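You operate a simulated robot arm through the tools that you are given. There is no shell and no other tool. Be economical: measure what you need, move in short steps, check, and stop when the job is done.

You are at the controls of a simulated two-armed robot. One attempt, no reset.

## Task
Turn on the press air, the stitcher's wax pot and the glue extractor, and raise the press pad.
Fine: the heater and the stitcher's motor stay off; leave the lock lever and the foot lever alone.

It is judged by the outcome, as a careful person would: the job done as asked, and still so three seconds after it is handed in. It fails if anything else is knocked over, pushed out of place, dropped, spilled or broken.

## Robot
Two 7-joint arms with three-finger grippers on one trunk, on a base that drives. Base frame: it is fixed to the floor where the robot stands at the start and does not move with it; the origin is under the middle of the robot, x ahead of it, y to its left, z up. Lengths are in mm, angles in rad, forces in N, time in s.
The left shoulder is at the start at [70, 146, 1088], the right one opposite. With the tool pointing down near the work surface each hand reaches from about 100 to 360 mm from the robot's upright axis, wherever it stands, measured 20 degrees to its own side. Places, roughly: extractor switch [-1600, 100, 700]; foot lever [-1000, -300, 1300]; lock lever [700, -500, 800]; motor switch [-1400, -400, 900]; power switch [300, -800, 1800]; wax switch [-1300, -500, 900]. Payload 2.2 kg a hand.
The tool frame of a hand sits at the grasp point between the pads (the TCP): z along the fingers, y along the line on which they close. The tips reach 28 mm beyond it. Largest opening 102 mm; the body of the gripper starts 71 mm behind the TCP.
Orientation is that of the tool frame in the base frame, as a unit quaternion [x, y, z, w]. With the fingers straight down and closing along the base's y, the tool's x points along the base's -x, its y along +y and its z along -z.

## Interface
- The arms move only by the tool nudge_tool. It takes "left_rows", "right_rows" or both (then of equal length, played together; a hand with none holds still); each is a list that holds one entry, the list of rows, each a list of 7 numbers: the turn, a rotation vector about the tool's x, y, z in rad, then the shift along the tool's x, y, z in mm, then the gripper command, from -1 (shut) to 1 (fully open), values between in proportion. In form: [[[rx, ry, rz, x, y, z, claw], ...]]. A call has 1 to 12 rows; each row is the pose to reach, as a shift and turn from the pose commanded when the call began, along the tool's axes at that moment. Each row takes 0.2 s and may step no farther than 50 mm and 0.15 rad from the row before; otherwise, or with a gripper value out of range, the whole call is refused. A pose out of reach is approached as far as the arm can. The call stops where the force on the tool passes 90 N (or 10 N more than at its start, if that is more) or the arm is blocked; 0.2 s more then pass. The fingers move at their own pace and stop on an object; they squeeze with about 31 N. The grip force told is the motor's: it shows also when the fingers shut on nothing. Time passes only in rows, and 0.2 s behind the last, so rows that repeat a pose let the fingers close. It gives the time, the measured TCP pose, the force on the tool (base axes), the opening and the grip force at its end, in the units of the frame above (readings bear some noise), with the torque about the TCP (base axes, N m) and any sound that the robot's microphone picked up.
- Cameras (640 x 400 px; columns grow to the right, rows downward): "scene" is now at [127, 6.4, 1293.8]; the picture's right is [0.08, -1.00, 0.00], its down [-0.76, -0.06, -0.64] and it looks along [0.64, 0.05, -0.77] (base axes); focal length 277 px, centre (320, 200). "left" rides on the left gripper at [72, 38, -86] in its tool frame; the picture's right is [-0.47, 0.89, 0.00], its down [-0.60, -0.32, -0.73] and it looks along [-0.65, -0.34, 0.68] (tool axes); focal length 256 px, centre (320, 200). "right" rides on the right gripper at [69, 44, -86] in its tool frame; the picture's right is [-0.53, 0.84, 0.00], its down [-0.58, -0.37, -0.73] and it looks along [-0.62, -0.39, 0.68] (tool axes); focal length 256 px, centre (320, 200). There is no depth. A picture from a camera that has moved, and an enlarged one, comes with that camera's place and axes in the base frame and with its lens.
- camera(camera): a new picture of that camera. No time passes.
- move_column(by): slides the trunk up (or, below 0, down) by that many mm; the arms and the scene camera ride with it, the base frame stays. It gives what a move gives, with no picture.
- drive_base(legs): drives the robot by 1 to 6 legs, each [ahead, left, turn to the left] in mm, mm and rad, along the robot's own axes; the way and the turn of a leg run together, so that a leg with both is an arc; at most 1500 mm and 3.142 rad a leg. The arms and the cameras ride along, it lands a little off, and it stops where it bumps. It gives what a move gives.
- aim_head(pan, tilt): turns the head with the scene camera to pan (to the left, within 1.501 rad either way) and tilt (down, from -0.506 to 1.204), counted from straight ahead of the robot. It gives what a move gives.
- close_up(camera, box): a new picture of the part [left, top, right, bottom] of that camera's present view, enlarged. No time passes.
- job_done(): hands the job in; it is judged then, once.

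Work in short steps. Places have to be worked out from the pictures, the camera data and where the tool is seen: move nearer, look again, correct. Check each grasp and each placing, and mend what went wrong. You have 120 turns and 92 pictures in all, those below and enlarged ones among them. Open the grippers and draw the arms clear of the work before you hand the job in, unless the task says otherwise; then end with one line.

The tools are called after "Emit:" as a command line: name --argument value ..., lists and objects as JSON in quotes. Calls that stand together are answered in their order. nudge_tool: Moves the arms, as the interface text tells. Its arguments: {"type":"object","properties":{"left_rows":{"type":"array","items":{"type":"array","items":{"type":"array","items":{"type":"number"}}}},"right_rows":{"type":"array","items":{"type":"array","items":{"type":"array","items":{"type":"number"}}}}},"required":[]} The other tools are called the same way: move_column (by) slides the trunk up or down; drive_base (legs) drives the base; aim_head (pan, tilt) turns the head that bears the scene camera; camera (camera) takes a picture; close_up (camera, box) takes an enlarged picture of a part of a camera's view; job_done () hands the job in.

At the start:

```text
t: 0.0
left_tcp_pos: [501.7, 250.7, 949.1]
left_ee_rot: [-0.001, 1.0, 0.0, -0.001]
left_wrist_force: [0.1, -1.2, 0.0]
left_torque: [0.0, 0.02, -0.01]
left_opening: 102.3
left_finger_force: 0.0
right_tcp_pos: [367.2, -190.3, 1003.9]
right_ee_rot: [0.0, 1.0, 0.0, 0.0]
right_wrist_force: [-0.2, 0.6, 0.0]
right_torque: [-0.02, 0.0, -0.02]
right_opening: 102.1
right_finger_force: 0.1
trunk travel left (down, up): [-625.0, 315.0]
robot x, y, heading: [4.0, -3.0, -0.002]
head pan, tilt: [0.08, 0.873]
```

scene: 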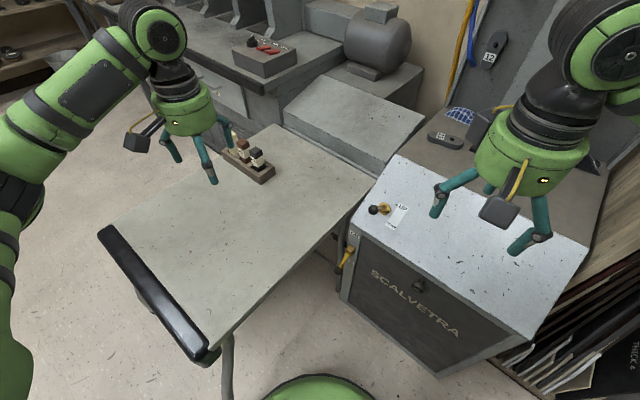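
right: 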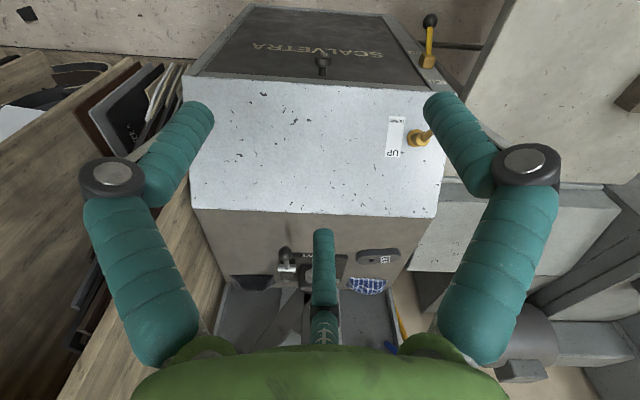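
left: 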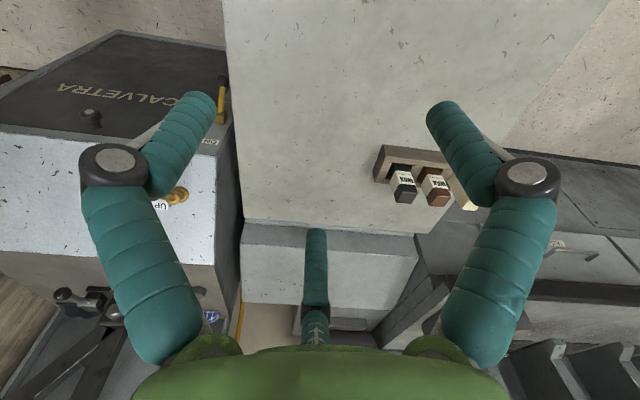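

The picture shows the Scalvetra machine ahead-right with an "UP" toggle and a yellow valve. I take close-ups to read the labels.

Emit:
close_up --camera "scene" --box '[330, 180, 450, 280]'

Emit:
close_up --camera "scene" --box '[400, 20, 560, 180]'

Emit:
close_up --camera "right" --box '[340, 0, 480, 180]'

```text
4.00 times, centred on (390, 230) of scene
camera zoom: at [127.0, 6.4, 1293.8], right [0.08, -1.0, 0.0], down [-0.76, -0.06, -0.64], along [0.64, 0.05, -0.77], focal length 1108 px, centre (40, 80)
```

zoom: 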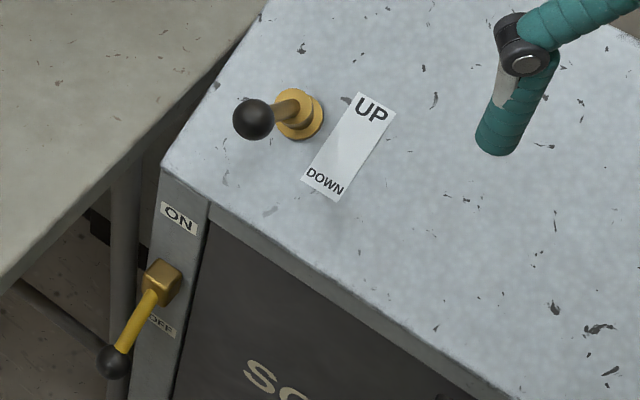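

```text
2.50 times, centred on (480, 100) of scene
camera zoom: at [127.0, 6.4, 1293.8], right [0.08, -1.0, 0.0], down [-0.76, -0.06, -0.64], along [0.64, 0.05, -0.77], focal length 693 px, centre (-80, 450)
```

zoom: 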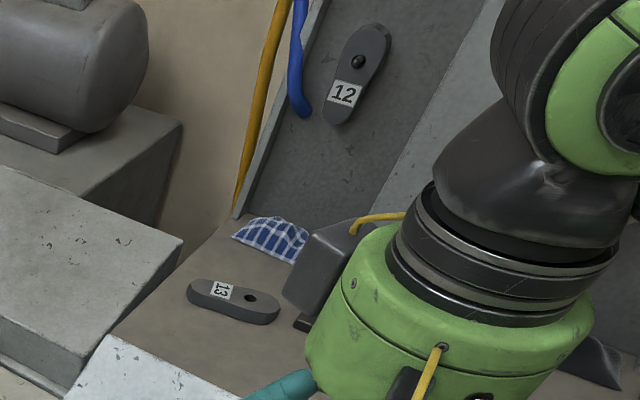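

```text
2.22 times, centred on (410, 90) of right
camera zoom: at [297.9, -146.0, 1088.7], right [0.53, 0.84, 0.0], down [0.58, -0.37, 0.73], along [0.62, -0.39, -0.68], focal length 569 px, centre (120, 444)
```

zoom: 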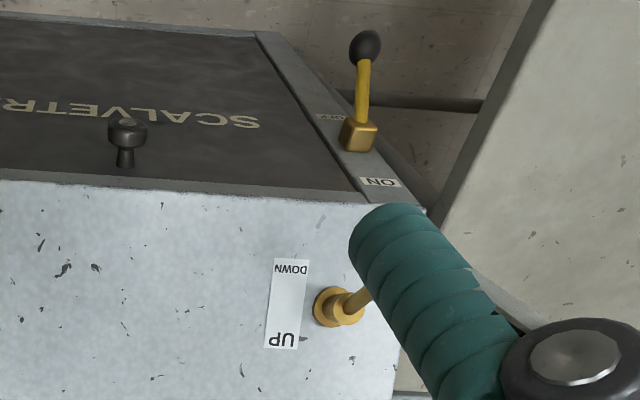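

Pad lever base triangulates to about (619,-137,685), thrown toward DOWN; the air lever on the front strip hangs at OFF. I look around the room for the rest.

Emit:
aim_head --pan -0.6 --tilt 0.2

Emit:
camera --camera "scene"

Emit:
aim_head --pan -1.5 --tilt 0.2

Emit:
camera --camera "scene"

Emit:
aim_head --pan 1.5 --tilt 0.3

Emit:
camera --camera "scene"

```text
t: 1.1
left_tcp_pos: [503.1, 249.5, 950.1]
left_ee_rot: [0.0, 1.0, 0.0, 0.0]
left_wrist_force: [0.1, 0.4, -0.3]
left_torque: [0.02, -0.03, 0.02]
left_opening: 102.1
left_finger_force: 0.0
right_tcp_pos: [367.6, -189.1, 1003.5]
right_ee_rot: [0.0, 1.0, 0.0, 0.0]
right_wrist_force: [0.4, -0.1, 0.1]
right_torque: [0.03, 0.02, 0.0]
right_opening: 102.3
right_finger_force: 0.1
trunk travel left (down, up): [-625.0, 315.0]
robot x, y, heading: [-2.4, -0.8, -0.003]
head pan, tilt: [-0.6, 0.201]
```

```text
85 pictures are left
camera scene: at [127.3, -52.3, 1353.2], right [-0.56, -0.83, 0.0], down [-0.17, 0.11, -0.98], along [0.81, -0.55, -0.2], focal length 277 px, centre (320, 200)
```

scene: 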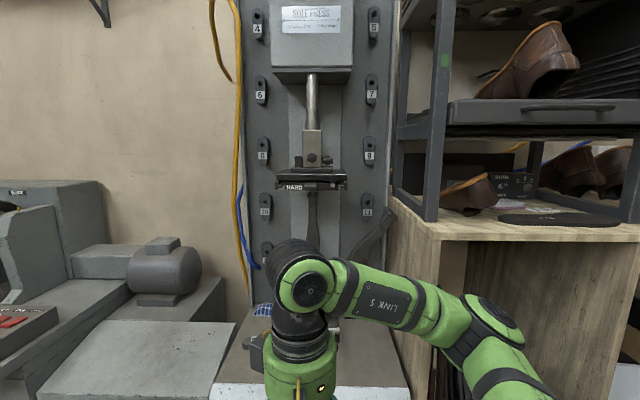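

```text
t: 2.2
left_tcp_pos: [502.1, 249.2, 949.2]
left_ee_rot: [-0.001, 1.0, 0.0, 0.0]
left_wrist_force: [0.2, 0.4, -0.9]
left_torque: [0.03, 0.02, -0.03]
left_opening: 102.1
left_finger_force: 0.1
right_tcp_pos: [366.2, -188.3, 1002.8]
right_ee_rot: [0.0, 1.0, 0.0, 0.0]
right_wrist_force: [-0.4, -0.3, 0.2]
right_torque: [-0.01, 0.02, -0.04]
right_opening: 101.8
right_finger_force: 0.1
trunk travel left (down, up): [-625.0, 315.0]
robot x, y, heading: [4.0, 0.3, -0.006]
head pan, tilt: [-1.499, 0.201]
```

```text
84 pictures are left
camera scene: at [57.1, -92.6, 1353.3], right [-1.0, -0.07, 0.0], down [-0.01, 0.2, -0.98], along [0.07, -0.98, -0.2], focal length 277 px, centre (320, 200)
```

scene: 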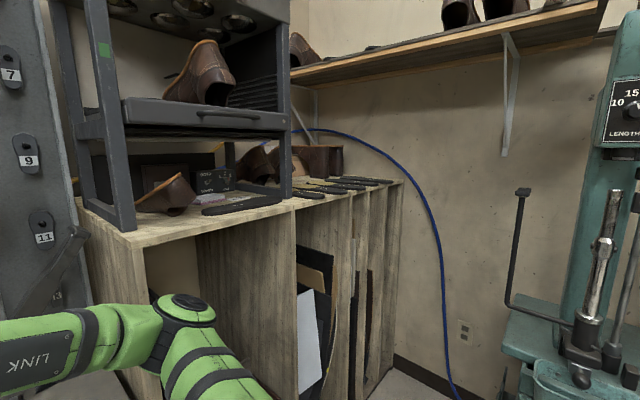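

```text
t: 4.8
left_tcp_pos: [501.7, 249.5, 948.4]
left_ee_rot: [-0.001, 1.0, 0.001, 0.001]
left_wrist_force: [1.2, 0.0, 0.4]
left_torque: [0.02, 0.0, -0.03]
left_opening: 102.0
left_finger_force: 0.0
right_tcp_pos: [367.7, -190.5, 1003.1]
right_ee_rot: [0.001, 1.0, 0.0, -0.001]
right_wrist_force: [-0.3, 1.6, -1.1]
right_torque: [0.01, 0.02, 0.02]
right_opening: 102.0
right_finger_force: 0.1
trunk travel left (down, up): [-625.0, 315.0]
robot x, y, heading: [3.1, 1.8, -0.0]
head pan, tilt: [1.499, 0.3]
```

```text
83 pictures are left
camera scene: at [57.0, 93.4, 1344.0], right [1.0, -0.07, 0.0], down [-0.02, -0.29, -0.96], along [0.07, 0.95, -0.3], focal length 277 px, centre (320, 200)
```

scene: 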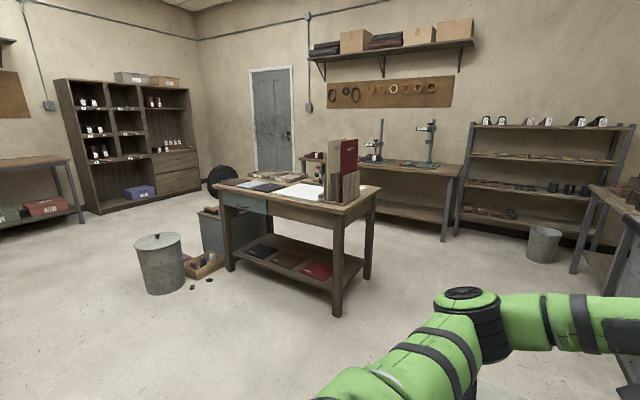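

The press is ahead-right, the table ahead-left. Before lowering the trunk I pull the left arm back and up so it stays clear of the table.

Emit:
nudge_tool --left_rows '[[[0, 0, 0, 25, 0, -42, -1], [0, 0, 0, 50, 0, -84, -1], [0, 0, 0, 75, 0, -126, -1], [0, 0, 0, 100, 0, -168, -1], [0, 0, 0, 125, 0, -210, -1], [0, 0, 0, 150, 0, -250, -1], [0, 0, 0, 175, 0, -290, -1], [0, 0, 0, 200, 0, -330, -1]]]'

Emit:
aim_head --pan -0.2 --tilt 0.9

Emit:
camera --camera "scene"

```text
t: 6.7
left_tcp_pos: [319.9, 230.9, 1255.9]
left_ee_rot: [0.0, 1.0, 0.0, 0.0]
left_wrist_force: [-0.7, 0.0, 0.2]
left_torque: [-0.01, 0.01, 0.01]
left_opening: 2.0
left_finger_force: 31.3
left hand out of reach, approached as far as the arm can: row 8
right_tcp_pos: [367.6, -191.3, 1001.3]
right_ee_rot: [0.0, 1.0, 0.0, 0.0]
right_wrist_force: [0.4, 0.0, 0.0]
right_torque: [-0.01, 0.01, -0.02]
right_opening: 102.0
right_finger_force: 0.0
trunk travel left (down, up): [-625.0, 315.0]
robot x, y, heading: [0.2, 1.2, 0.001]
head pan, tilt: [1.499, 0.3]
```

```text
t: 8.4
left_tcp_pos: [319.7, 233.9, 1255.4]
left_ee_rot: [-0.001, 1.0, 0.0, 0.0]
left_wrist_force: [0.5, -0.2, -0.9]
left_torque: [-0.05, 0.0, 0.0]
left_opening: 1.9
left_finger_force: 31.2
right_tcp_pos: [365.9, -189.3, 1002.3]
right_ee_rot: [0.001, 1.0, 0.0, 0.0]
right_wrist_force: [-0.4, 0.4, 0.1]
right_torque: [-0.02, -0.01, -0.02]
right_opening: 102.0
right_finger_force: 0.0
trunk travel left (down, up): [-625.0, 315.0]
robot x, y, heading: [0.0, -4.2, -0.0]
head pan, tilt: [-0.201, 0.901]
```

```text
82 pictures are left
camera scene: at [124.3, -14.7, 1291.7], right [-0.2, -0.98, 0.0], down [-0.77, 0.16, -0.62], along [0.61, -0.12, -0.78], focal length 277 px, centre (320, 200)
```

scene: 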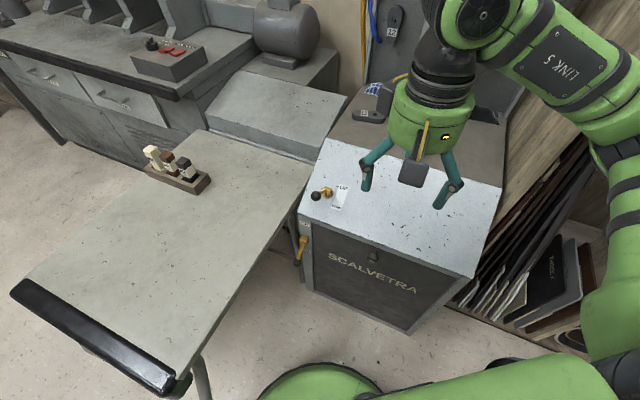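

Left arm is clear. I close the right gripper, drive ahead 80 mm and lower the trunk 230 mm.

Emit:
nudge_tool --right_rows '[[[0, 0, 0, 0, 0, 0, -1], [0, 0, 0, 0, 0, 0, -1]]]'

Emit:
drive_base --legs '[[80, 0, 0]]'

Emit:
move_column --by -230

Emit:
camera --camera "scene"

Emit:
camera --camera "right"

```text
t: 9.0
left_tcp_pos: [320.1, 232.6, 1255.9]
left_ee_rot: [-0.001, 1.0, 0.001, 0.001]
left_wrist_force: [-0.2, 0.5, 0.1]
left_torque: [0.03, 0.02, -0.02]
left_opening: 1.9
left_finger_force: 31.3
right_tcp_pos: [366.8, -189.3, 1002.6]
right_ee_rot: [0.0, 1.0, -0.001, -0.001]
right_wrist_force: [0.0, 0.4, 0.7]
right_torque: [0.01, 0.0, 0.03]
right_opening: 2.2
right_finger_force: 30.5
trunk travel left (down, up): [-625.0, 315.0]
robot x, y, heading: [0.4, 2.2, 0.002]
head pan, tilt: [-0.201, 0.901]
```

```text
t: 9.9
left_tcp_pos: [358.0, 233.2, 1255.9]
left_ee_rot: [0.001, 1.0, -0.001, 0.001]
left_wrist_force: [1.0, -0.5, 0.1]
left_torque: [0.04, 0.11, 0.01]
left_opening: 1.9
left_finger_force: 31.3
right_tcp_pos: [405.6, -188.9, 1003.3]
right_ee_rot: [0.0, 1.0, 0.001, -0.001]
right_wrist_force: [-0.1, -0.1, 0.6]
right_torque: [0.01, 0.06, 0.02]
right_opening: 2.4
right_finger_force: 31.5
trunk travel left (down, up): [-625.0, 315.0]
robot x, y, heading: [34.6, -1.2, 0.004]
head pan, tilt: [-0.201, 0.901]
stopped in leg 1: the robot was blocked; the commanded pose is now the measured one
```

```text
t: 12.3
left_tcp_pos: [355.0, 232.6, 1028.0]
left_ee_rot: [0.001, 1.0, 0.0, 0.002]
left_wrist_force: [-0.2, 0.0, -0.4]
left_torque: [-0.01, -0.02, 0.02]
left_opening: 2.3
left_finger_force: 31.3
right_tcp_pos: [403.2, -189.8, 773.0]
right_ee_rot: [-0.001, 1.0, 0.001, 0.0]
right_wrist_force: [-0.6, 0.2, 0.5]
right_torque: [0.01, -0.02, 0.0]
right_opening: 2.1
right_finger_force: 30.7
trunk travel left (down, up): [-395.0, 545.0]
robot x, y, heading: [38.8, 1.3, 0.005]
head pan, tilt: [-0.201, 0.901]
```

```text
81 pictures are left
camera scene: at [160.8, -14.5, 1061.7], right [-0.2, -0.98, 0.0], down [-0.77, 0.16, -0.62], along [0.61, -0.12, -0.78], focal length 277 px, centre (320, 200)
```

scene: 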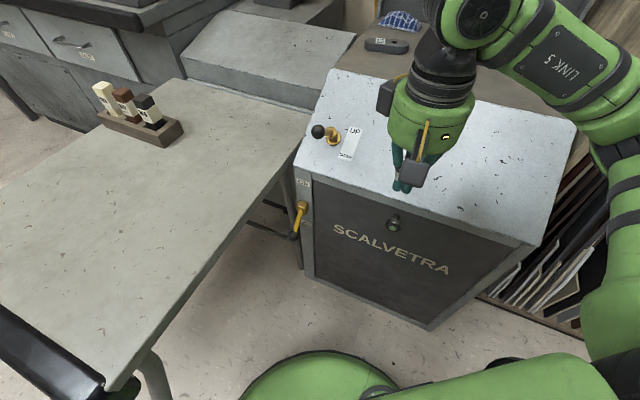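

```text
80 pictures are left
camera right: at [334.2, -145.7, 859.1], right [0.53, 0.85, 0.0], down [0.58, -0.36, 0.73], along [0.62, -0.39, -0.68], focal length 256 px, centre (320, 200)
```

right: 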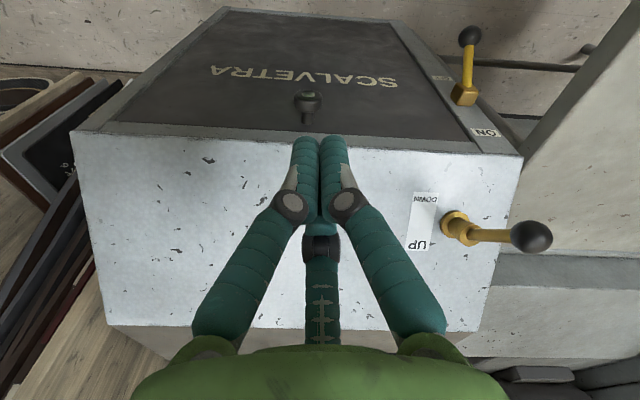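

The base bumped after 37 mm, good enough. The ball of the pad lever is at about (570,-92,742), pivot about (635,-137,675); I bring the closed right fingers in front of it, turned to face the push direction.

Emit:
nudge_tool --right_rows '[[[0, 0, 0.13, -27, 26, 0, -1], [0, 0, 0.26, -54, 52, 0, -1], [0, 0, 0.39, -81, 76, 0, -1], [0, 0, 0.52, -108, 100, 0, -1], [0, 0, 0.64, -130, 124, 10, -1], [0, 0, 0.64, -130, 124, 20, -1]]]'

Emit:
camera --camera "scene"

Emit:
camera --camera "right"

```text
t: 13.7
left_tcp_pos: [355.0, 233.2, 1027.2]
left_ee_rot: [0.0, 1.0, 0.0, 0.002]
left_wrist_force: [0.3, -0.5, 0.0]
left_torque: [0.01, 0.0, 0.03]
left_opening: 2.0
left_finger_force: 31.0
right_tcp_pos: [534.6, -65.4, 753.1]
right_ee_rot: [0.315, 0.949, 0.001, 0.001]
right_wrist_force: [0.1, -0.7, 0.1]
right_torque: [0.02, 0.02, 0.02]
right_opening: 2.2
right_finger_force: 31.4
trunk travel left (down, up): [-395.0, 545.0]
robot x, y, heading: [33.2, -0.1, 0.0]
head pan, tilt: [-0.201, 0.901]
```

```text
79 pictures are left
camera scene: at [160.8, -15.1, 1061.7], right [-0.2, -0.98, 0.0], down [-0.77, 0.16, -0.62], along [0.61, -0.12, -0.78], focal length 277 px, centre (320, 200)
```

scene: 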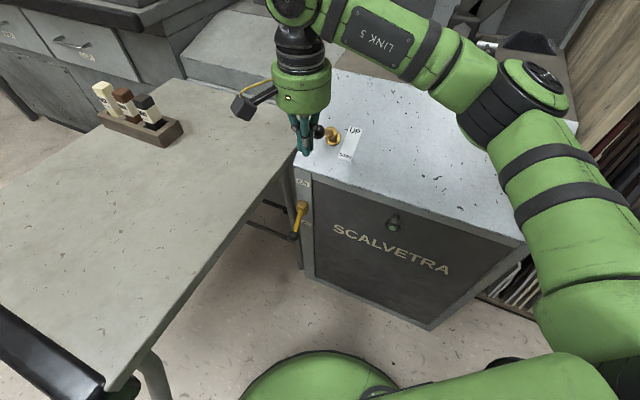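

```text
78 pictures are left
camera right: at [504.6, 11.0, 839.4], right [0.93, 0.36, 0.0], down [0.24, -0.64, 0.73], along [0.26, -0.68, -0.68], focal length 256 px, centre (320, 200)
```

right: 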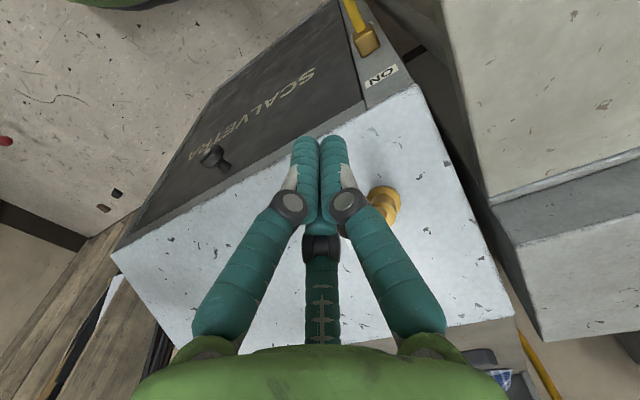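

I check the finger/ball alignment in a close-up before pushing.

Emit:
close_up --camera "scene" --box '[270, 90, 370, 170]'

```text
5.00 times, centred on (320, 130) of scene
camera zoom: at [160.8, -15.1, 1061.7], right [-0.2, -0.98, 0.0], down [-0.77, 0.16, -0.62], along [0.61, -0.12, -0.78], focal length 1385 px, centre (320, 550)
```

zoom: 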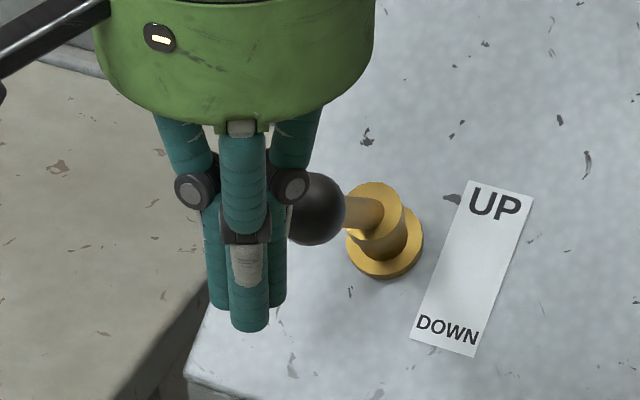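

The finger lines up with the ball along the push direction. I push along (0.8,-0.6) step by step.

Emit:
nudge_tool --right_rows '[[[0, 0, 0, -14, 0, 0, -1], [0, 0, 0, -28, 0, 0, -1], [0, 0, 0, -42, 0, 0, -1], [0, 0, 0, -56, 0, 0, -1], [0, 0, 0, -70, 0, 0, -1], [0, 0, 0, -84, 0, 0, -1], [0, 0, 0, -98, 0, 0, -1], [0, 0, 0, -112, 0, 0, -1], [0, 0, 0, -124, 0, 0, -1], [0, 0, 0, -136, 0, 0, -1]]]'

Emit:
close_up --camera "scene" --box '[270, 70, 390, 170]'

```text
t: 15.2
left_tcp_pos: [346.8, 233.8, 1028.4]
left_ee_rot: [0.0, 1.0, 0.001, 0.005]
left_wrist_force: [1.2, -0.8, 0.2]
left_torque: [0.1, 0.04, 0.01]
left_opening: 2.2
left_finger_force: 30.4
right_tcp_pos: [583.3, -104.1, 755.3]
right_ee_rot: [0.294, 0.956, 0.001, -0.021]
right_wrist_force: [-44.6, 10.2, 11.2]
right_torque: [-0.35, -0.91, -0.49]
right_opening: 1.9
right_finger_force: 31.0
trunk travel left (down, up): [-395.0, 545.0]
robot x, y, heading: [32.2, 0.9, 0.001]
head pan, tilt: [-0.201, 0.901]
stopped in row 7 (right hand): the force on the tool passed its limit at 98 N (the readings are from after the stop); the commanded pose is now the measured one
```

```text
4.00 times, centred on (330, 120) of scene
camera zoom: at [151.9, -13.9, 1063.1], right [-0.2, -0.98, 0.0], down [-0.76, 0.16, -0.63], along [0.61, -0.12, -0.78], focal length 1108 px, centre (280, 520)
```

zoom: 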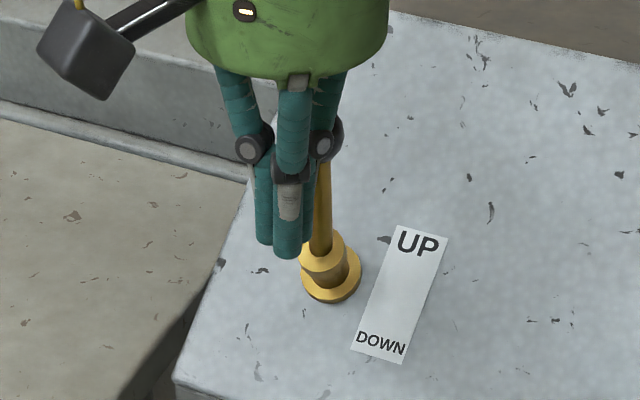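

The force limit stopped me with the lever roughly near upright. I back off and look at where it rests.

Emit:
nudge_tool --right_rows '[[[0, 0, 0, 25, 0, 0, -1], [0, 0, 0, 50, 0, 0, -1], [0, 0, 0, 50, 0, -50, -1], [0, 0, 0, 50, 0, -100, -1]]]'

Emit:
close_up --camera "scene" --box '[270, 70, 390, 170]'

Emit:
camera --camera "right"

```text
t: 16.2
left_tcp_pos: [350.9, 233.2, 1027.4]
left_ee_rot: [-0.001, 1.0, -0.001, 0.002]
left_wrist_force: [1.1, -0.3, 0.9]
left_torque: [-0.02, -0.06, 0.03]
left_opening: 2.1
left_finger_force: 30.7
right_tcp_pos: [554.9, -78.8, 853.9]
right_ee_rot: [0.299, 0.954, -0.002, -0.019]
right_wrist_force: [-0.3, -0.3, -0.1]
right_torque: [-0.02, -0.01, 0.01]
right_opening: 2.1
right_finger_force: 31.1
trunk travel left (down, up): [-395.0, 545.0]
robot x, y, heading: [31.1, 1.6, 0.003]
head pan, tilt: [-0.201, 0.901]
```

```text
4.00 times, centred on (330, 120) of scene
camera zoom: at [158.2, -13.5, 1061.8], right [-0.2, -0.98, 0.0], down [-0.77, 0.15, -0.62], along [0.61, -0.12, -0.78], focal length 1108 px, centre (280, 520)
```

zoom: 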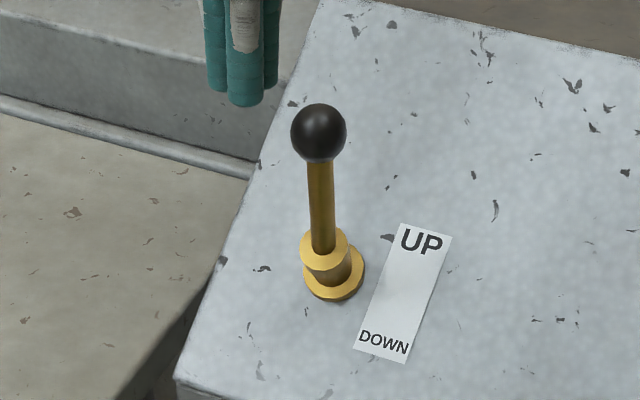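

```text
74 pictures are left
camera right: at [525.4, -5.0, 941.6], right [0.92, 0.39, -0.03], down [0.29, -0.63, 0.72], along [0.26, -0.67, -0.7], focal length 256 px, centre (320, 200)
```

right: 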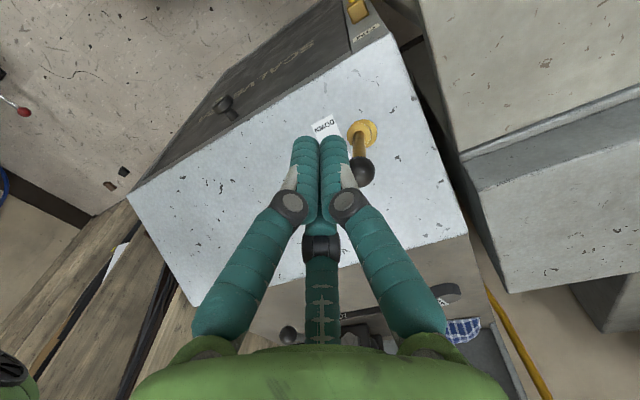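

The lever moved and stayed at ~15° short of upright (ball at (606,-119,773)). It may be damped, so I return behind the ball a bit higher and push slower.

Emit:
nudge_tool --right_rows '[[[0, 0, 0.04, 0, 0, 50, -1], [0.0, 0.04, 0.04, 0, 0, 87, -1], [0, 0.04, 0.04, -12, 0, 87, -1], [0, 0.04, 0.04, -24, 0, 87, -1], [0, 0.04, 0.04, -32, 0, 87, -1], [0, 0.04, 0.04, -40, 0, 87, -1], [0, 0.04, 0.04, -46, 0, 87, -1], [0, 0.04, 0.04, -52, 0, 87, -1], [0, 0.04, 0.04, -58, 0, 87, -1], [0, 0.04, 0.04, -64, 0, 87, -1], [0, 0.04, 0.04, -70, 0, 87, -1], [0, 0.04, 0.04, -70, 0, 87, -1]]]'

Emit:
close_up --camera "scene" --box '[270, 70, 390, 170]'

```text
t: 18.5
left_tcp_pos: [346.6, 234.0, 1030.2]
left_ee_rot: [-0.001, 1.0, -0.001, 0.006]
left_wrist_force: [0.2, -1.5, 0.4]
left_torque: [0.03, 0.04, -0.02]
left_opening: 2.3
left_finger_force: 31.2
right_tcp_pos: [585.7, -100.8, 764.8]
right_ee_rot: [0.299, 0.953, 0.004, -0.059]
right_wrist_force: [-39.2, 11.7, 10.2]
right_torque: [-0.24, -0.49, -0.46]
right_opening: 2.0
right_finger_force: 31.5
trunk travel left (down, up): [-395.0, 545.0]
robot x, y, heading: [33.1, 3.1, 0.002]
head pan, tilt: [-0.201, 0.901]
stopped in row 11 (right hand): the force on the tool passed its limit at 93 N (the readings are from after the stop); the commanded pose is now the measured one
```

```text
4.00 times, centred on (330, 120) of scene
camera zoom: at [151.7, -13.1, 1063.2], right [-0.2, -0.98, 0.0], down [-0.76, 0.15, -0.63], along [0.61, -0.12, -0.78], focal length 1108 px, centre (280, 520)
```

zoom: 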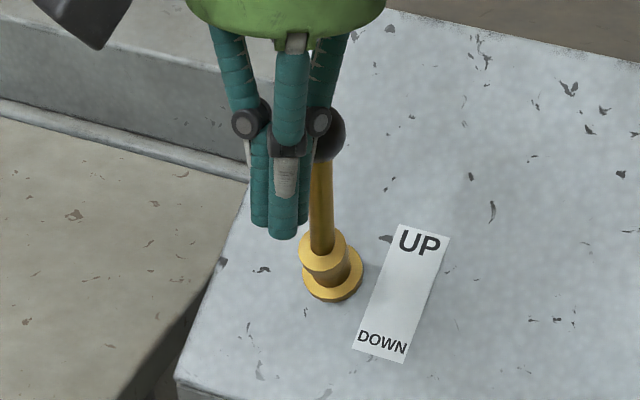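

It's at a hard stop, so this may well be UP. I back off and look at the press pad before turning on the air.

Emit:
nudge_tool --right_rows '[[[0, 0, 0, 25, 0, 0, -1], [0, 0, 0, 50, 0, 0, -1], [0, 0, 0, 50, 0, -50, -1], [0, 0, 0, 50, 20, -80, -1]]]'

Emit:
aim_head --pan -0.45 --tilt 0.2

Emit:
camera --camera "scene"

```text
t: 19.5
left_tcp_pos: [351.5, 236.6, 1027.2]
left_ee_rot: [-0.001, 1.0, -0.001, 0.002]
left_wrist_force: [-0.3, -0.5, -0.3]
left_torque: [-0.02, -0.01, 0.01]
left_opening: 2.3
left_finger_force: 30.4
right_tcp_pos: [573.0, -61.4, 845.2]
right_ee_rot: [0.305, 0.951, 0.002, -0.056]
right_wrist_force: [0.4, 0.2, 0.2]
right_torque: [-0.02, -0.01, -0.02]
right_opening: 2.1
right_finger_force: 31.2
trunk travel left (down, up): [-395.0, 545.0]
robot x, y, heading: [34.0, 0.3, 0.003]
head pan, tilt: [-0.201, 0.901]
```

```text
t: 20.6
left_tcp_pos: [352.4, 233.8, 1027.4]
left_ee_rot: [-0.001, 1.0, 0.0, 0.002]
left_wrist_force: [0.3, -0.3, -0.2]
left_torque: [0.01, -0.02, 0.0]
left_opening: 2.2
left_finger_force: 31.1
right_tcp_pos: [574.7, -64.3, 844.7]
right_ee_rot: [0.304, 0.951, 0.003, -0.057]
right_wrist_force: [0.4, 1.1, 0.5]
right_torque: [-0.05, 0.01, -0.01]
right_opening: 2.0
right_finger_force: 31.0
trunk travel left (down, up): [-395.0, 545.0]
robot x, y, heading: [35.5, -1.1, 0.002]
head pan, tilt: [-0.45, 0.201]
```

```text
72 pictures are left
camera scene: at [168.6, -39.1, 1123.2], right [-0.43, -0.9, 0.0], down [-0.18, 0.09, -0.98], along [0.88, -0.42, -0.2], focal length 277 px, centre (320, 200)
```

scene: 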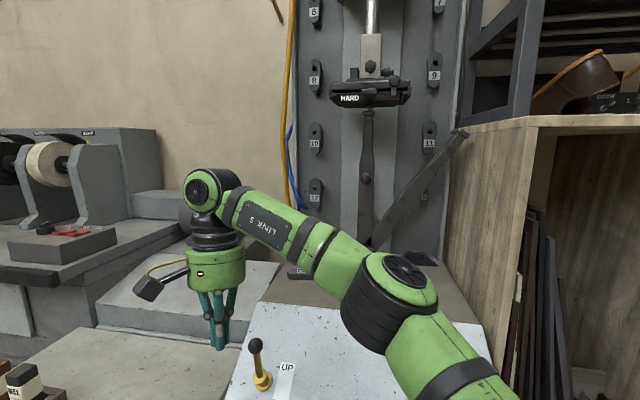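

The air lever sits close to the table's edge, so the hand should come from the right, pointing left. First I retreat the right hand to the free space in front of the press.

Emit:
nudge_tool --right_rows '[[[0, 0, 0, 31, -30, 0, -1], [0, 0, 0, 62, -60, 0, -1], [0, 0, 0, 93, -90, 0, -1], [0, 0, 0, 124, -120, 0, -1], [0, 0, 0, 155, -149, 0, -1]]]'

Emit:
aim_head --pan 0 --tilt 1.1

Emit:
camera --camera "scene"

Emit:
camera --camera "right"

```text
t: 21.8
left_tcp_pos: [351.5, 233.9, 1026.9]
left_ee_rot: [-0.001, 1.0, 0.0, 0.003]
left_wrist_force: [0.0, 0.0, -0.1]
left_torque: [-0.01, -0.04, 0.01]
left_opening: 2.0
left_finger_force: 31.1
right_tcp_pos: [361.1, -95.8, 864.7]
right_ee_rot: [0.305, 0.951, 0.003, -0.057]
right_wrist_force: [0.3, -0.2, -0.9]
right_torque: [-0.03, -0.02, -0.01]
right_opening: 1.9
right_finger_force: 30.9
trunk travel left (down, up): [-395.0, 545.0]
robot x, y, heading: [36.3, 0.2, 0.002]
head pan, tilt: [-0.45, 0.201]
```

```text
t: 22.9
left_tcp_pos: [352.1, 233.7, 1026.8]
left_ee_rot: [0.0, 1.0, 0.0, 0.001]
left_wrist_force: [0.5, 1.0, -0.2]
left_torque: [-0.01, 0.01, 0.0]
left_opening: 2.1
left_finger_force: 30.8
right_tcp_pos: [363.0, -95.8, 864.8]
right_ee_rot: [0.304, 0.951, 0.003, -0.057]
right_wrist_force: [-0.1, -0.4, 0.4]
right_torque: [-0.01, -0.03, 0.01]
right_opening: 2.2
right_finger_force: 31.0
trunk travel left (down, up): [-395.0, 545.0]
robot x, y, heading: [34.6, 1.7, -0.001]
head pan, tilt: [0.0, 1.1]
```

```text
71 pictures are left
camera scene: at [147.8, 1.4, 1047.9], right [0.0, -1.0, 0.0], down [-0.89, 0.0, -0.45], along [0.45, 0.0, -0.89], focal length 277 px, centre (320, 200)
```

scene: 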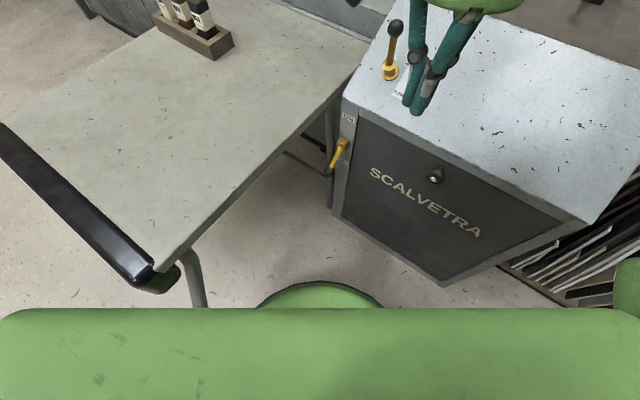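

```text
70 pictures are left
camera right: at [341.6, -24.4, 956.9], right [0.92, 0.38, -0.08], down [0.33, -0.66, 0.67], along [0.2, -0.65, -0.73], focal length 256 px, centre (320, 200)
```

right: 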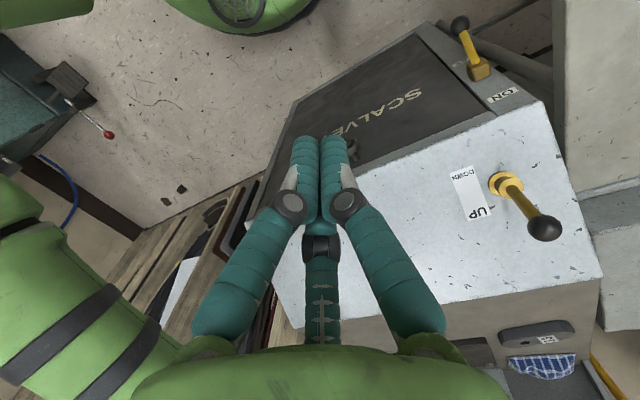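

I lower the trunk in two steps, checking clearances.

Emit:
move_column --by -110

Emit:
aim_head --pan 0.5 --tilt 0.8

Emit:
camera --camera "scene"

Emit:
aim_head --pan -0.4 --tilt 0.9

Emit:
camera --camera "scene"

```text
t: 24.4
left_tcp_pos: [352.7, 234.5, 916.4]
left_ee_rot: [-0.001, 1.0, 0.001, 0.002]
left_wrist_force: [0.7, 0.0, 0.3]
left_torque: [-0.04, 0.01, 0.03]
left_opening: 2.0
left_finger_force: 30.9
right_tcp_pos: [362.6, -96.1, 755.4]
right_ee_rot: [0.304, 0.951, 0.004, -0.058]
right_wrist_force: [-0.7, 0.0, 0.3]
right_torque: [-0.01, 0.04, -0.01]
right_opening: 2.0
right_finger_force: 30.7
trunk travel left (down, up): [-285.0, 655.0]
robot x, y, heading: [31.7, 3.9, 0.008]
head pan, tilt: [0.0, 1.1]
```

```text
t: 25.3
left_tcp_pos: [352.6, 233.3, 917.5]
left_ee_rot: [-0.001, 1.0, -0.001, 0.001]
left_wrist_force: [0.6, 1.0, -0.2]
left_torque: [0.03, -0.01, 0.01]
left_opening: 2.1
left_finger_force: 30.9
right_tcp_pos: [362.3, -96.6, 754.3]
right_ee_rot: [0.304, 0.951, 0.002, -0.058]
right_wrist_force: [0.8, -0.4, 0.3]
right_torque: [0.03, -0.02, -0.01]
right_opening: 1.9
right_finger_force: 30.7
trunk travel left (down, up): [-285.0, 655.0]
robot x, y, heading: [32.3, 4.1, 0.005]
head pan, tilt: [0.499, 0.799]
```

```text
69 pictures are left
camera scene: at [155.4, 40.0, 959.6], right [0.48, -0.88, 0.0], down [-0.63, -0.34, -0.7], along [0.61, 0.33, -0.72], focal length 277 px, centre (320, 200)
```

scene: 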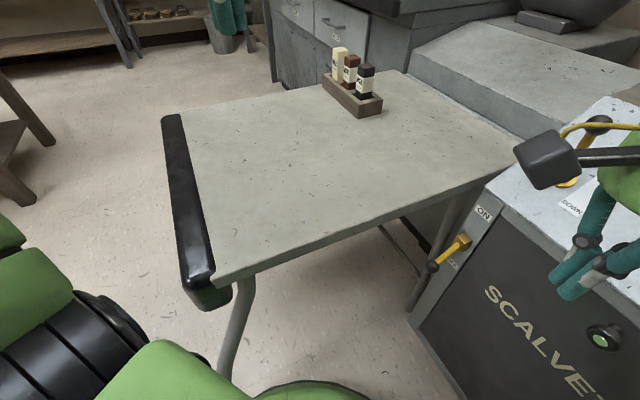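

```text
t: 26.5
left_tcp_pos: [352.6, 234.2, 916.3]
left_ee_rot: [-0.001, 1.0, 0.001, 0.002]
left_wrist_force: [0.8, 0.2, 0.0]
left_torque: [0.01, -0.01, -0.01]
left_opening: 2.0
left_finger_force: 30.7
right_tcp_pos: [362.8, -95.8, 755.2]
right_ee_rot: [0.304, 0.951, 0.003, -0.057]
right_wrist_force: [-0.1, 0.2, -0.4]
right_torque: [-0.01, 0.01, 0.01]
right_opening: 2.2
right_finger_force: 30.9
trunk travel left (down, up): [-285.0, 655.0]
robot x, y, heading: [34.0, 1.5, 0.003]
head pan, tilt: [-0.4, 0.901]
```

```text
68 pictures are left
camera scene: at [154.2, -27.8, 951.7], right [-0.39, -0.92, 0.0], down [-0.72, 0.3, -0.62], along [0.57, -0.24, -0.78], focal length 277 px, centre (320, 200)
```

scene: 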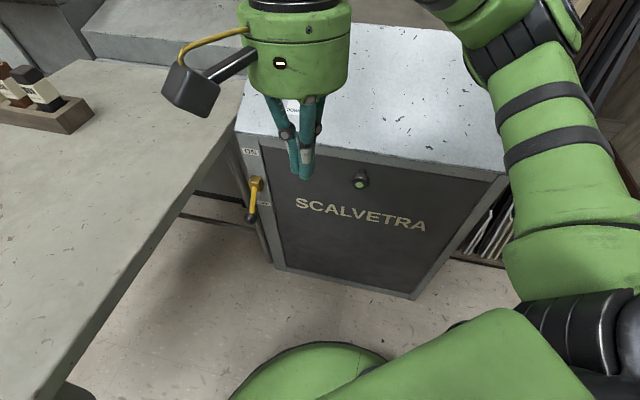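

Ball of the air lever is at about (534,-21,451), pivot (583,-58,503). I'll come in horizontally along about +x: first turn about the tool axis and lower.

Emit:
nudge_tool --right_rows '[[[0, 0, 0.15, -13, 15, 28, -1], [0, 0, 0.3, -26, 30, 56, -1], [0, 0, 0.45, -39, 45, 84, -1], [0, 0, 0.6, -51, 61, 111, -1]]]'

Emit:
nudge_tool --right_rows '[[[-0.14, 0, 0, 0, 0, 0, 0], [-0.28, 0, 0, 0, 0, 0, 0], [-0.42, 0, 0, 0, 0, 0, 0], [-0.56, 0, 0, 0, 0, 0, 0], [-0.7, 0, 0, 0, 0, 0, 0], [-0.84, 0, 0, 0, 0, 0, 0], [-0.98, 0, 0, 0, 0, 0, 0], [-1.12, 0, 0, 0, 0, 0, 0], [-1.26, 0, 0, 0, 0, 0, 0], [-1.4, 0, 0, 0, 0, 0, 0]]]'

Emit:
camera --camera "scene"

Emit:
camera --camera "right"

```text
t: 27.5
left_tcp_pos: [353.2, 235.6, 917.0]
left_ee_rot: [-0.001, 1.0, 0.0, 0.002]
left_wrist_force: [-0.2, -0.4, 1.0]
left_torque: [0.0, 0.0, 0.0]
left_opening: 2.2
left_finger_force: 30.7
right_tcp_pos: [429.5, -71.2, 635.8]
right_ee_rot: [0.573, 0.818, -0.015, -0.056]
right_wrist_force: [0.5, 1.0, 0.1]
right_torque: [0.0, 0.02, -0.01]
right_opening: 2.0
right_finger_force: 31.2
trunk travel left (down, up): [-285.0, 655.0]
robot x, y, heading: [34.4, 0.1, 0.006]
head pan, tilt: [-0.4, 0.901]
```

```text
t: 29.7
left_tcp_pos: [350.4, 235.3, 916.3]
left_ee_rot: [-0.002, 1.0, -0.001, 0.002]
left_wrist_force: [-0.5, -0.4, 0.2]
left_torque: [-0.02, -0.05, 0.02]
left_opening: 1.8
left_finger_force: 31.3
right_tcp_pos: [499.8, -38.1, 642.1]
right_ee_rot: [0.49, 0.669, 0.477, 0.294]
right_wrist_force: [0.0, 0.4, 0.2]
right_torque: [-0.01, -0.01, -0.04]
right_opening: 51.0
right_finger_force: 0.1
right hand out of reach, approached as far as the arm can: row 6, 7, 8, 9, 10
trunk travel left (down, up): [-285.0, 655.0]
robot x, y, heading: [35.9, 0.5, -0.004]
head pan, tilt: [-0.4, 0.901]
```

```text
67 pictures are left
camera scene: at [153.1, -26.9, 951.4], right [-0.39, -0.92, 0.0], down [-0.72, 0.3, -0.62], along [0.57, -0.24, -0.78], focal length 277 px, centre (320, 200)
```

scene: 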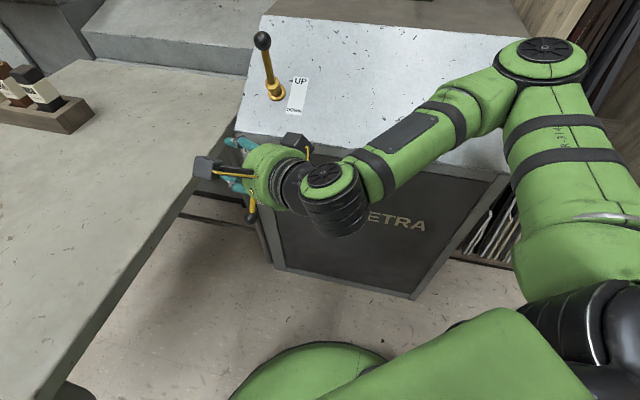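

```text
66 pictures are left
camera right: at [418.0, -1.4, 718.8], right [0.5, -0.44, 0.74], down [-0.56, -0.82, -0.11], along [0.66, -0.36, -0.66], focal length 256 px, centre (320, 200)
```

right: 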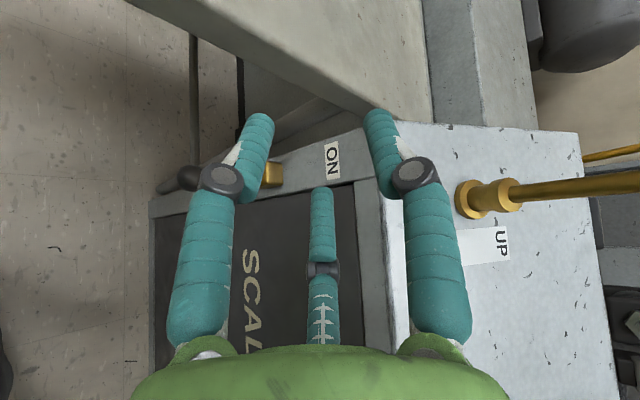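

The arm is folded near its limit, so the TCP crept forward. Now I lower it below the lever ball, fingers closed, in front of the panel.

Emit:
nudge_tool --right_rows '[[[0, 0, 0, -4, -38, 9, -1], [0, 0, 0, -8, -76, 18, -1], [0, 0, 0, -11, -113, 27, -1]]]'

```text
t: 30.5
left_tcp_pos: [352.3, 233.7, 916.5]
left_ee_rot: [-0.001, 1.0, 0.0, 0.002]
left_wrist_force: [-0.4, -0.3, -0.1]
left_torque: [0.0, 0.03, -0.01]
left_opening: 2.1
left_finger_force: 30.9
right_tcp_pos: [501.4, -39.5, 641.1]
right_ee_rot: [0.49, 0.669, 0.476, 0.293]
right_wrist_force: [-0.4, -0.3, 0.0]
right_torque: [0.02, -0.02, 0.02]
right_opening: 2.0
right_finger_force: 30.8
right hand out of reach, approached as far as the arm can: row 1, 2, 3
trunk travel left (down, up): [-285.0, 655.0]
robot x, y, heading: [32.5, -0.8, -0.001]
head pan, tilt: [-0.4, 0.901]
```

No motion: the commanded pose is out of reach (wrist too close to the body). I push the command forward along the tool and relax the tilt.

Emit:
nudge_tool --right_rows '[[[0.14, 0, 0, 0, 0, 45, -1], [0.28, 0, 0, 0, 0, 80, -1]]]'

Emit:
camera --camera "scene"

```text
t: 31.1
left_tcp_pos: [353.3, 233.9, 916.8]
left_ee_rot: [-0.001, 1.0, 0.0, 0.003]
left_wrist_force: [-0.4, 0.8, -0.5]
left_torque: [-0.01, -0.02, -0.03]
left_opening: 2.0
left_finger_force: 31.2
right_tcp_pos: [568.9, -9.8, 609.1]
right_ee_rot: [0.526, 0.73, 0.377, 0.221]
right_wrist_force: [0.4, -0.5, 0.5]
right_torque: [0.01, 0.02, -0.02]
right_opening: 2.1
right_finger_force: 30.8
trunk travel left (down, up): [-285.0, 655.0]
robot x, y, heading: [36.6, 1.5, -0.0]
head pan, tilt: [-0.4, 0.901]
```

```text
65 pictures are left
camera scene: at [154.5, -27.6, 951.7], right [-0.39, -0.92, 0.0], down [-0.72, 0.3, -0.62], along [0.57, -0.24, -0.78], focal length 277 px, centre (320, 200)
```

scene: 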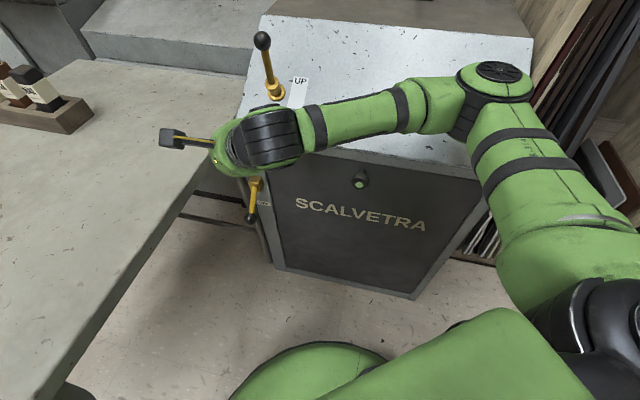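

The command now starts from the measured pose. I move back and down, in front of the lever.

Emit:
nudge_tool --right_rows '[[[0, 0, 0, -1, -40, -1, -1], [0, 0, 0, -2, -80, -2, -1], [0, 0, 0, -3, -118, -3, -1], [0, 0, 0, -4, -154, -4, -1]]]'

Emit:
camera --camera "right"

```text
t: 32.1
left_tcp_pos: [335.7, 246.7, 916.0]
left_ee_rot: [0.0, 1.0, -0.007, 0.011]
left_wrist_force: [0.1, 0.3, -0.1]
left_torque: [0.0, -0.02, -0.01]
left_opening: 1.9
left_finger_force: 30.9
right_tcp_pos: [470.5, -28.8, 506.0]
right_ee_rot: [0.525, 0.733, 0.371, 0.222]
right_wrist_force: [-0.3, -0.6, 0.0]
right_torque: [0.0, -0.02, 0.01]
right_opening: 2.3
right_finger_force: 31.4
right hand out of reach, approached as far as the arm can: row 4
trunk travel left (down, up): [-285.0, 655.0]
robot x, y, heading: [30.0, 3.8, -0.001]
head pan, tilt: [-0.4, 0.901]
```

```text
64 pictures are left
camera right: at [411.7, 16.9, 598.8], right [0.7, -0.35, 0.62], down [-0.54, -0.83, 0.14], along [0.47, -0.43, -0.77], focal length 256 px, centre (320, 200)
```

right: 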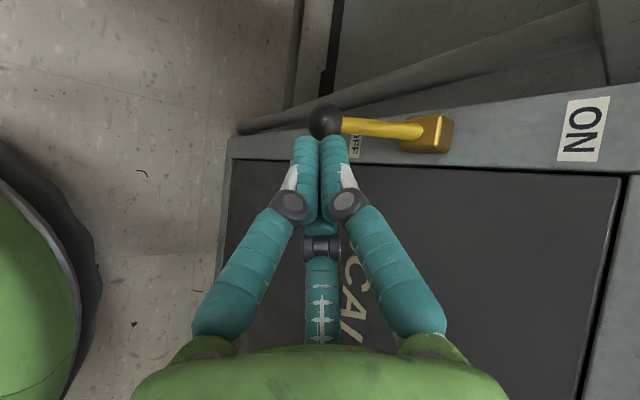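

The reach problem is the lever being too close to the shoulder. I drive back 120 mm to gain room, then reach out.

Emit:
drive_base --legs '[[-120, 0, 0]]'

Emit:
move_column --by -50

Emit:
nudge_tool --right_rows '[[[-0.05, 0, 0, 0, -20, 25, -1], [-0.1, 0, 0, 0, -40, 50, -1], [-0.15, 0, 0, 0, -60, 75, -1], [-0.2, 0, 0, 0, -80, 90, -1]]]'

Emit:
camera --camera "right"

Emit:
camera --camera "scene"

```text
t: 33.3
left_tcp_pos: [232.6, 232.8, 916.8]
left_ee_rot: [0.0, 1.0, 0.0, 0.002]
left_wrist_force: [0.0, -0.4, 0.4]
left_torque: [-0.02, -0.02, 0.01]
left_opening: 2.3
left_finger_force: 30.9
right_tcp_pos: [367.8, -39.0, 511.6]
right_ee_rot: [0.527, 0.729, 0.377, 0.222]
right_wrist_force: [0.3, 0.7, -1.0]
right_torque: [0.0, 0.0, -0.02]
right_opening: 2.4
right_finger_force: 30.4
trunk travel left (down, up): [-285.0, 655.0]
robot x, y, heading: [-85.5, 1.0, -0.0]
head pan, tilt: [-0.4, 0.901]
```

```text
t: 34.3
left_tcp_pos: [233.6, 232.9, 867.3]
left_ee_rot: [0.0, 1.0, 0.0, 0.002]
left_wrist_force: [-0.4, 0.5, -0.4]
left_torque: [0.0, -0.02, 0.0]
left_opening: 2.2
left_finger_force: 30.9
right_tcp_pos: [370.4, -36.3, 460.6]
right_ee_rot: [0.527, 0.728, 0.377, 0.223]
right_wrist_force: [-0.9, -0.1, 1.5]
right_torque: [-0.04, 0.0, -0.03]
right_opening: 1.8
right_finger_force: 30.9
trunk travel left (down, up): [-235.0, 705.0]
robot x, y, heading: [-84.1, 2.5, 0.003]
head pan, tilt: [-0.4, 0.901]
```

```text
t: 35.3
left_tcp_pos: [233.0, 234.7, 866.9]
left_ee_rot: [0.0, 1.0, 0.0, 0.001]
left_wrist_force: [-0.9, -0.6, -0.3]
left_torque: [0.0, 0.0, 0.02]
left_opening: 2.2
left_finger_force: 30.9
right_tcp_pos: [369.5, -37.3, 460.8]
right_ee_rot: [0.526, 0.729, 0.377, 0.223]
right_wrist_force: [-0.1, -0.4, -0.1]
right_torque: [0.03, 0.04, 0.0]
right_opening: 1.9
right_finger_force: 31.2
right hand out of reach, approached as far as the arm can: row 1, 2, 3, 4
trunk travel left (down, up): [-235.0, 705.0]
robot x, y, heading: [-85.4, 1.2, 0.003]
head pan, tilt: [-0.4, 0.901]
```

```text
63 pictures are left
camera right: at [309.4, 6.6, 553.0], right [0.69, -0.36, 0.62], down [-0.55, -0.83, 0.12], along [0.47, -0.43, -0.77], focal length 256 px, centre (320, 200)
```

right: 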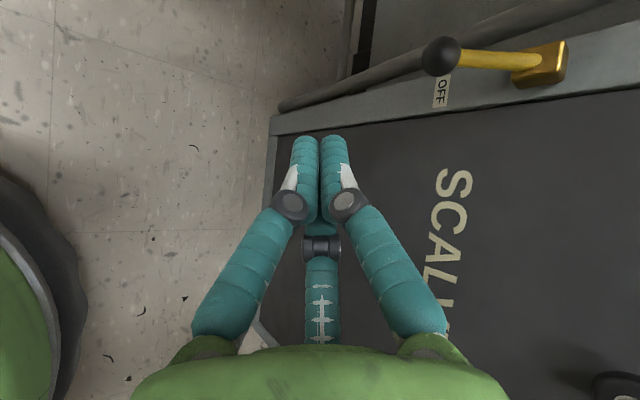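

```text
62 pictures are left
camera scene: at [34.8, -28.1, 901.7], right [-0.39, -0.92, 0.0], down [-0.72, 0.3, -0.62], along [0.57, -0.24, -0.78], focal length 277 px, centre (320, 200)
```

scene: 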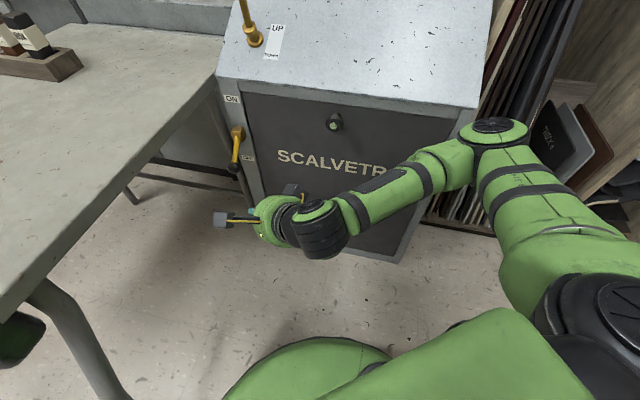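

Lever is seen clearly; I now reach forward under the ball without changing orientation (target TCP about (530,-33,405)).

Emit:
nudge_tool --right_rows '[[[0, 0, 0, -14, 13, 38, -1], [0, 0, 0, -28, 26, 76, -1], [0, 0, 0, -42, 40, 115, -1]]]'

Emit:
camera --camera "right"

Emit:
close_up --camera "scene" --box '[160, 60, 340, 260]'

```text
t: 36.1
left_tcp_pos: [232.8, 233.8, 867.5]
left_ee_rot: [0.0, 1.0, 0.001, 0.002]
left_wrist_force: [-0.3, -0.2, -0.1]
left_torque: [0.02, -0.02, 0.02]
left_opening: 2.1
left_finger_force: 30.5
right_tcp_pos: [488.0, -31.9, 417.2]
right_ee_rot: [0.526, 0.729, 0.378, 0.222]
right_wrist_force: [0.4, -0.1, -0.1]
right_torque: [0.02, -0.02, -0.01]
right_opening: 2.1
right_finger_force: 30.8
trunk travel left (down, up): [-235.0, 705.0]
robot x, y, heading: [-86.4, -3.0, -0.002]
head pan, tilt: [-0.4, 0.901]
```

```text
61 pictures are left
camera right: at [428.1, 12.1, 511.0], right [0.69, -0.36, 0.62], down [-0.55, -0.83, 0.12], along [0.47, -0.43, -0.77], focal length 256 px, centre (320, 200)
```

right: 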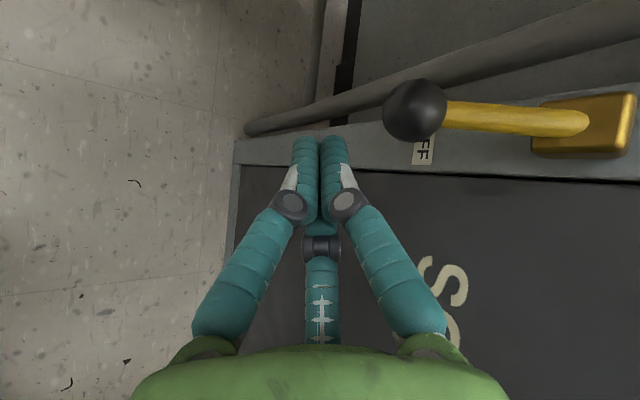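

```text
2.00 times, centred on (250, 160) of scene
camera zoom: at [35.0, -28.1, 901.7], right [-0.39, -0.92, 0.0], down [-0.72, 0.3, -0.62], along [0.57, -0.24, -0.78], focal length 554 px, centre (460, 280)
```

zoom: 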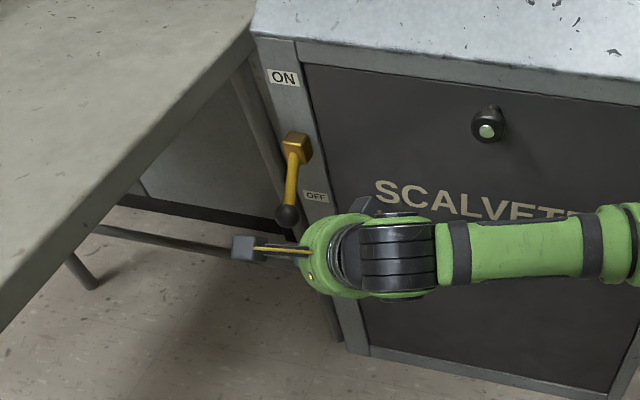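

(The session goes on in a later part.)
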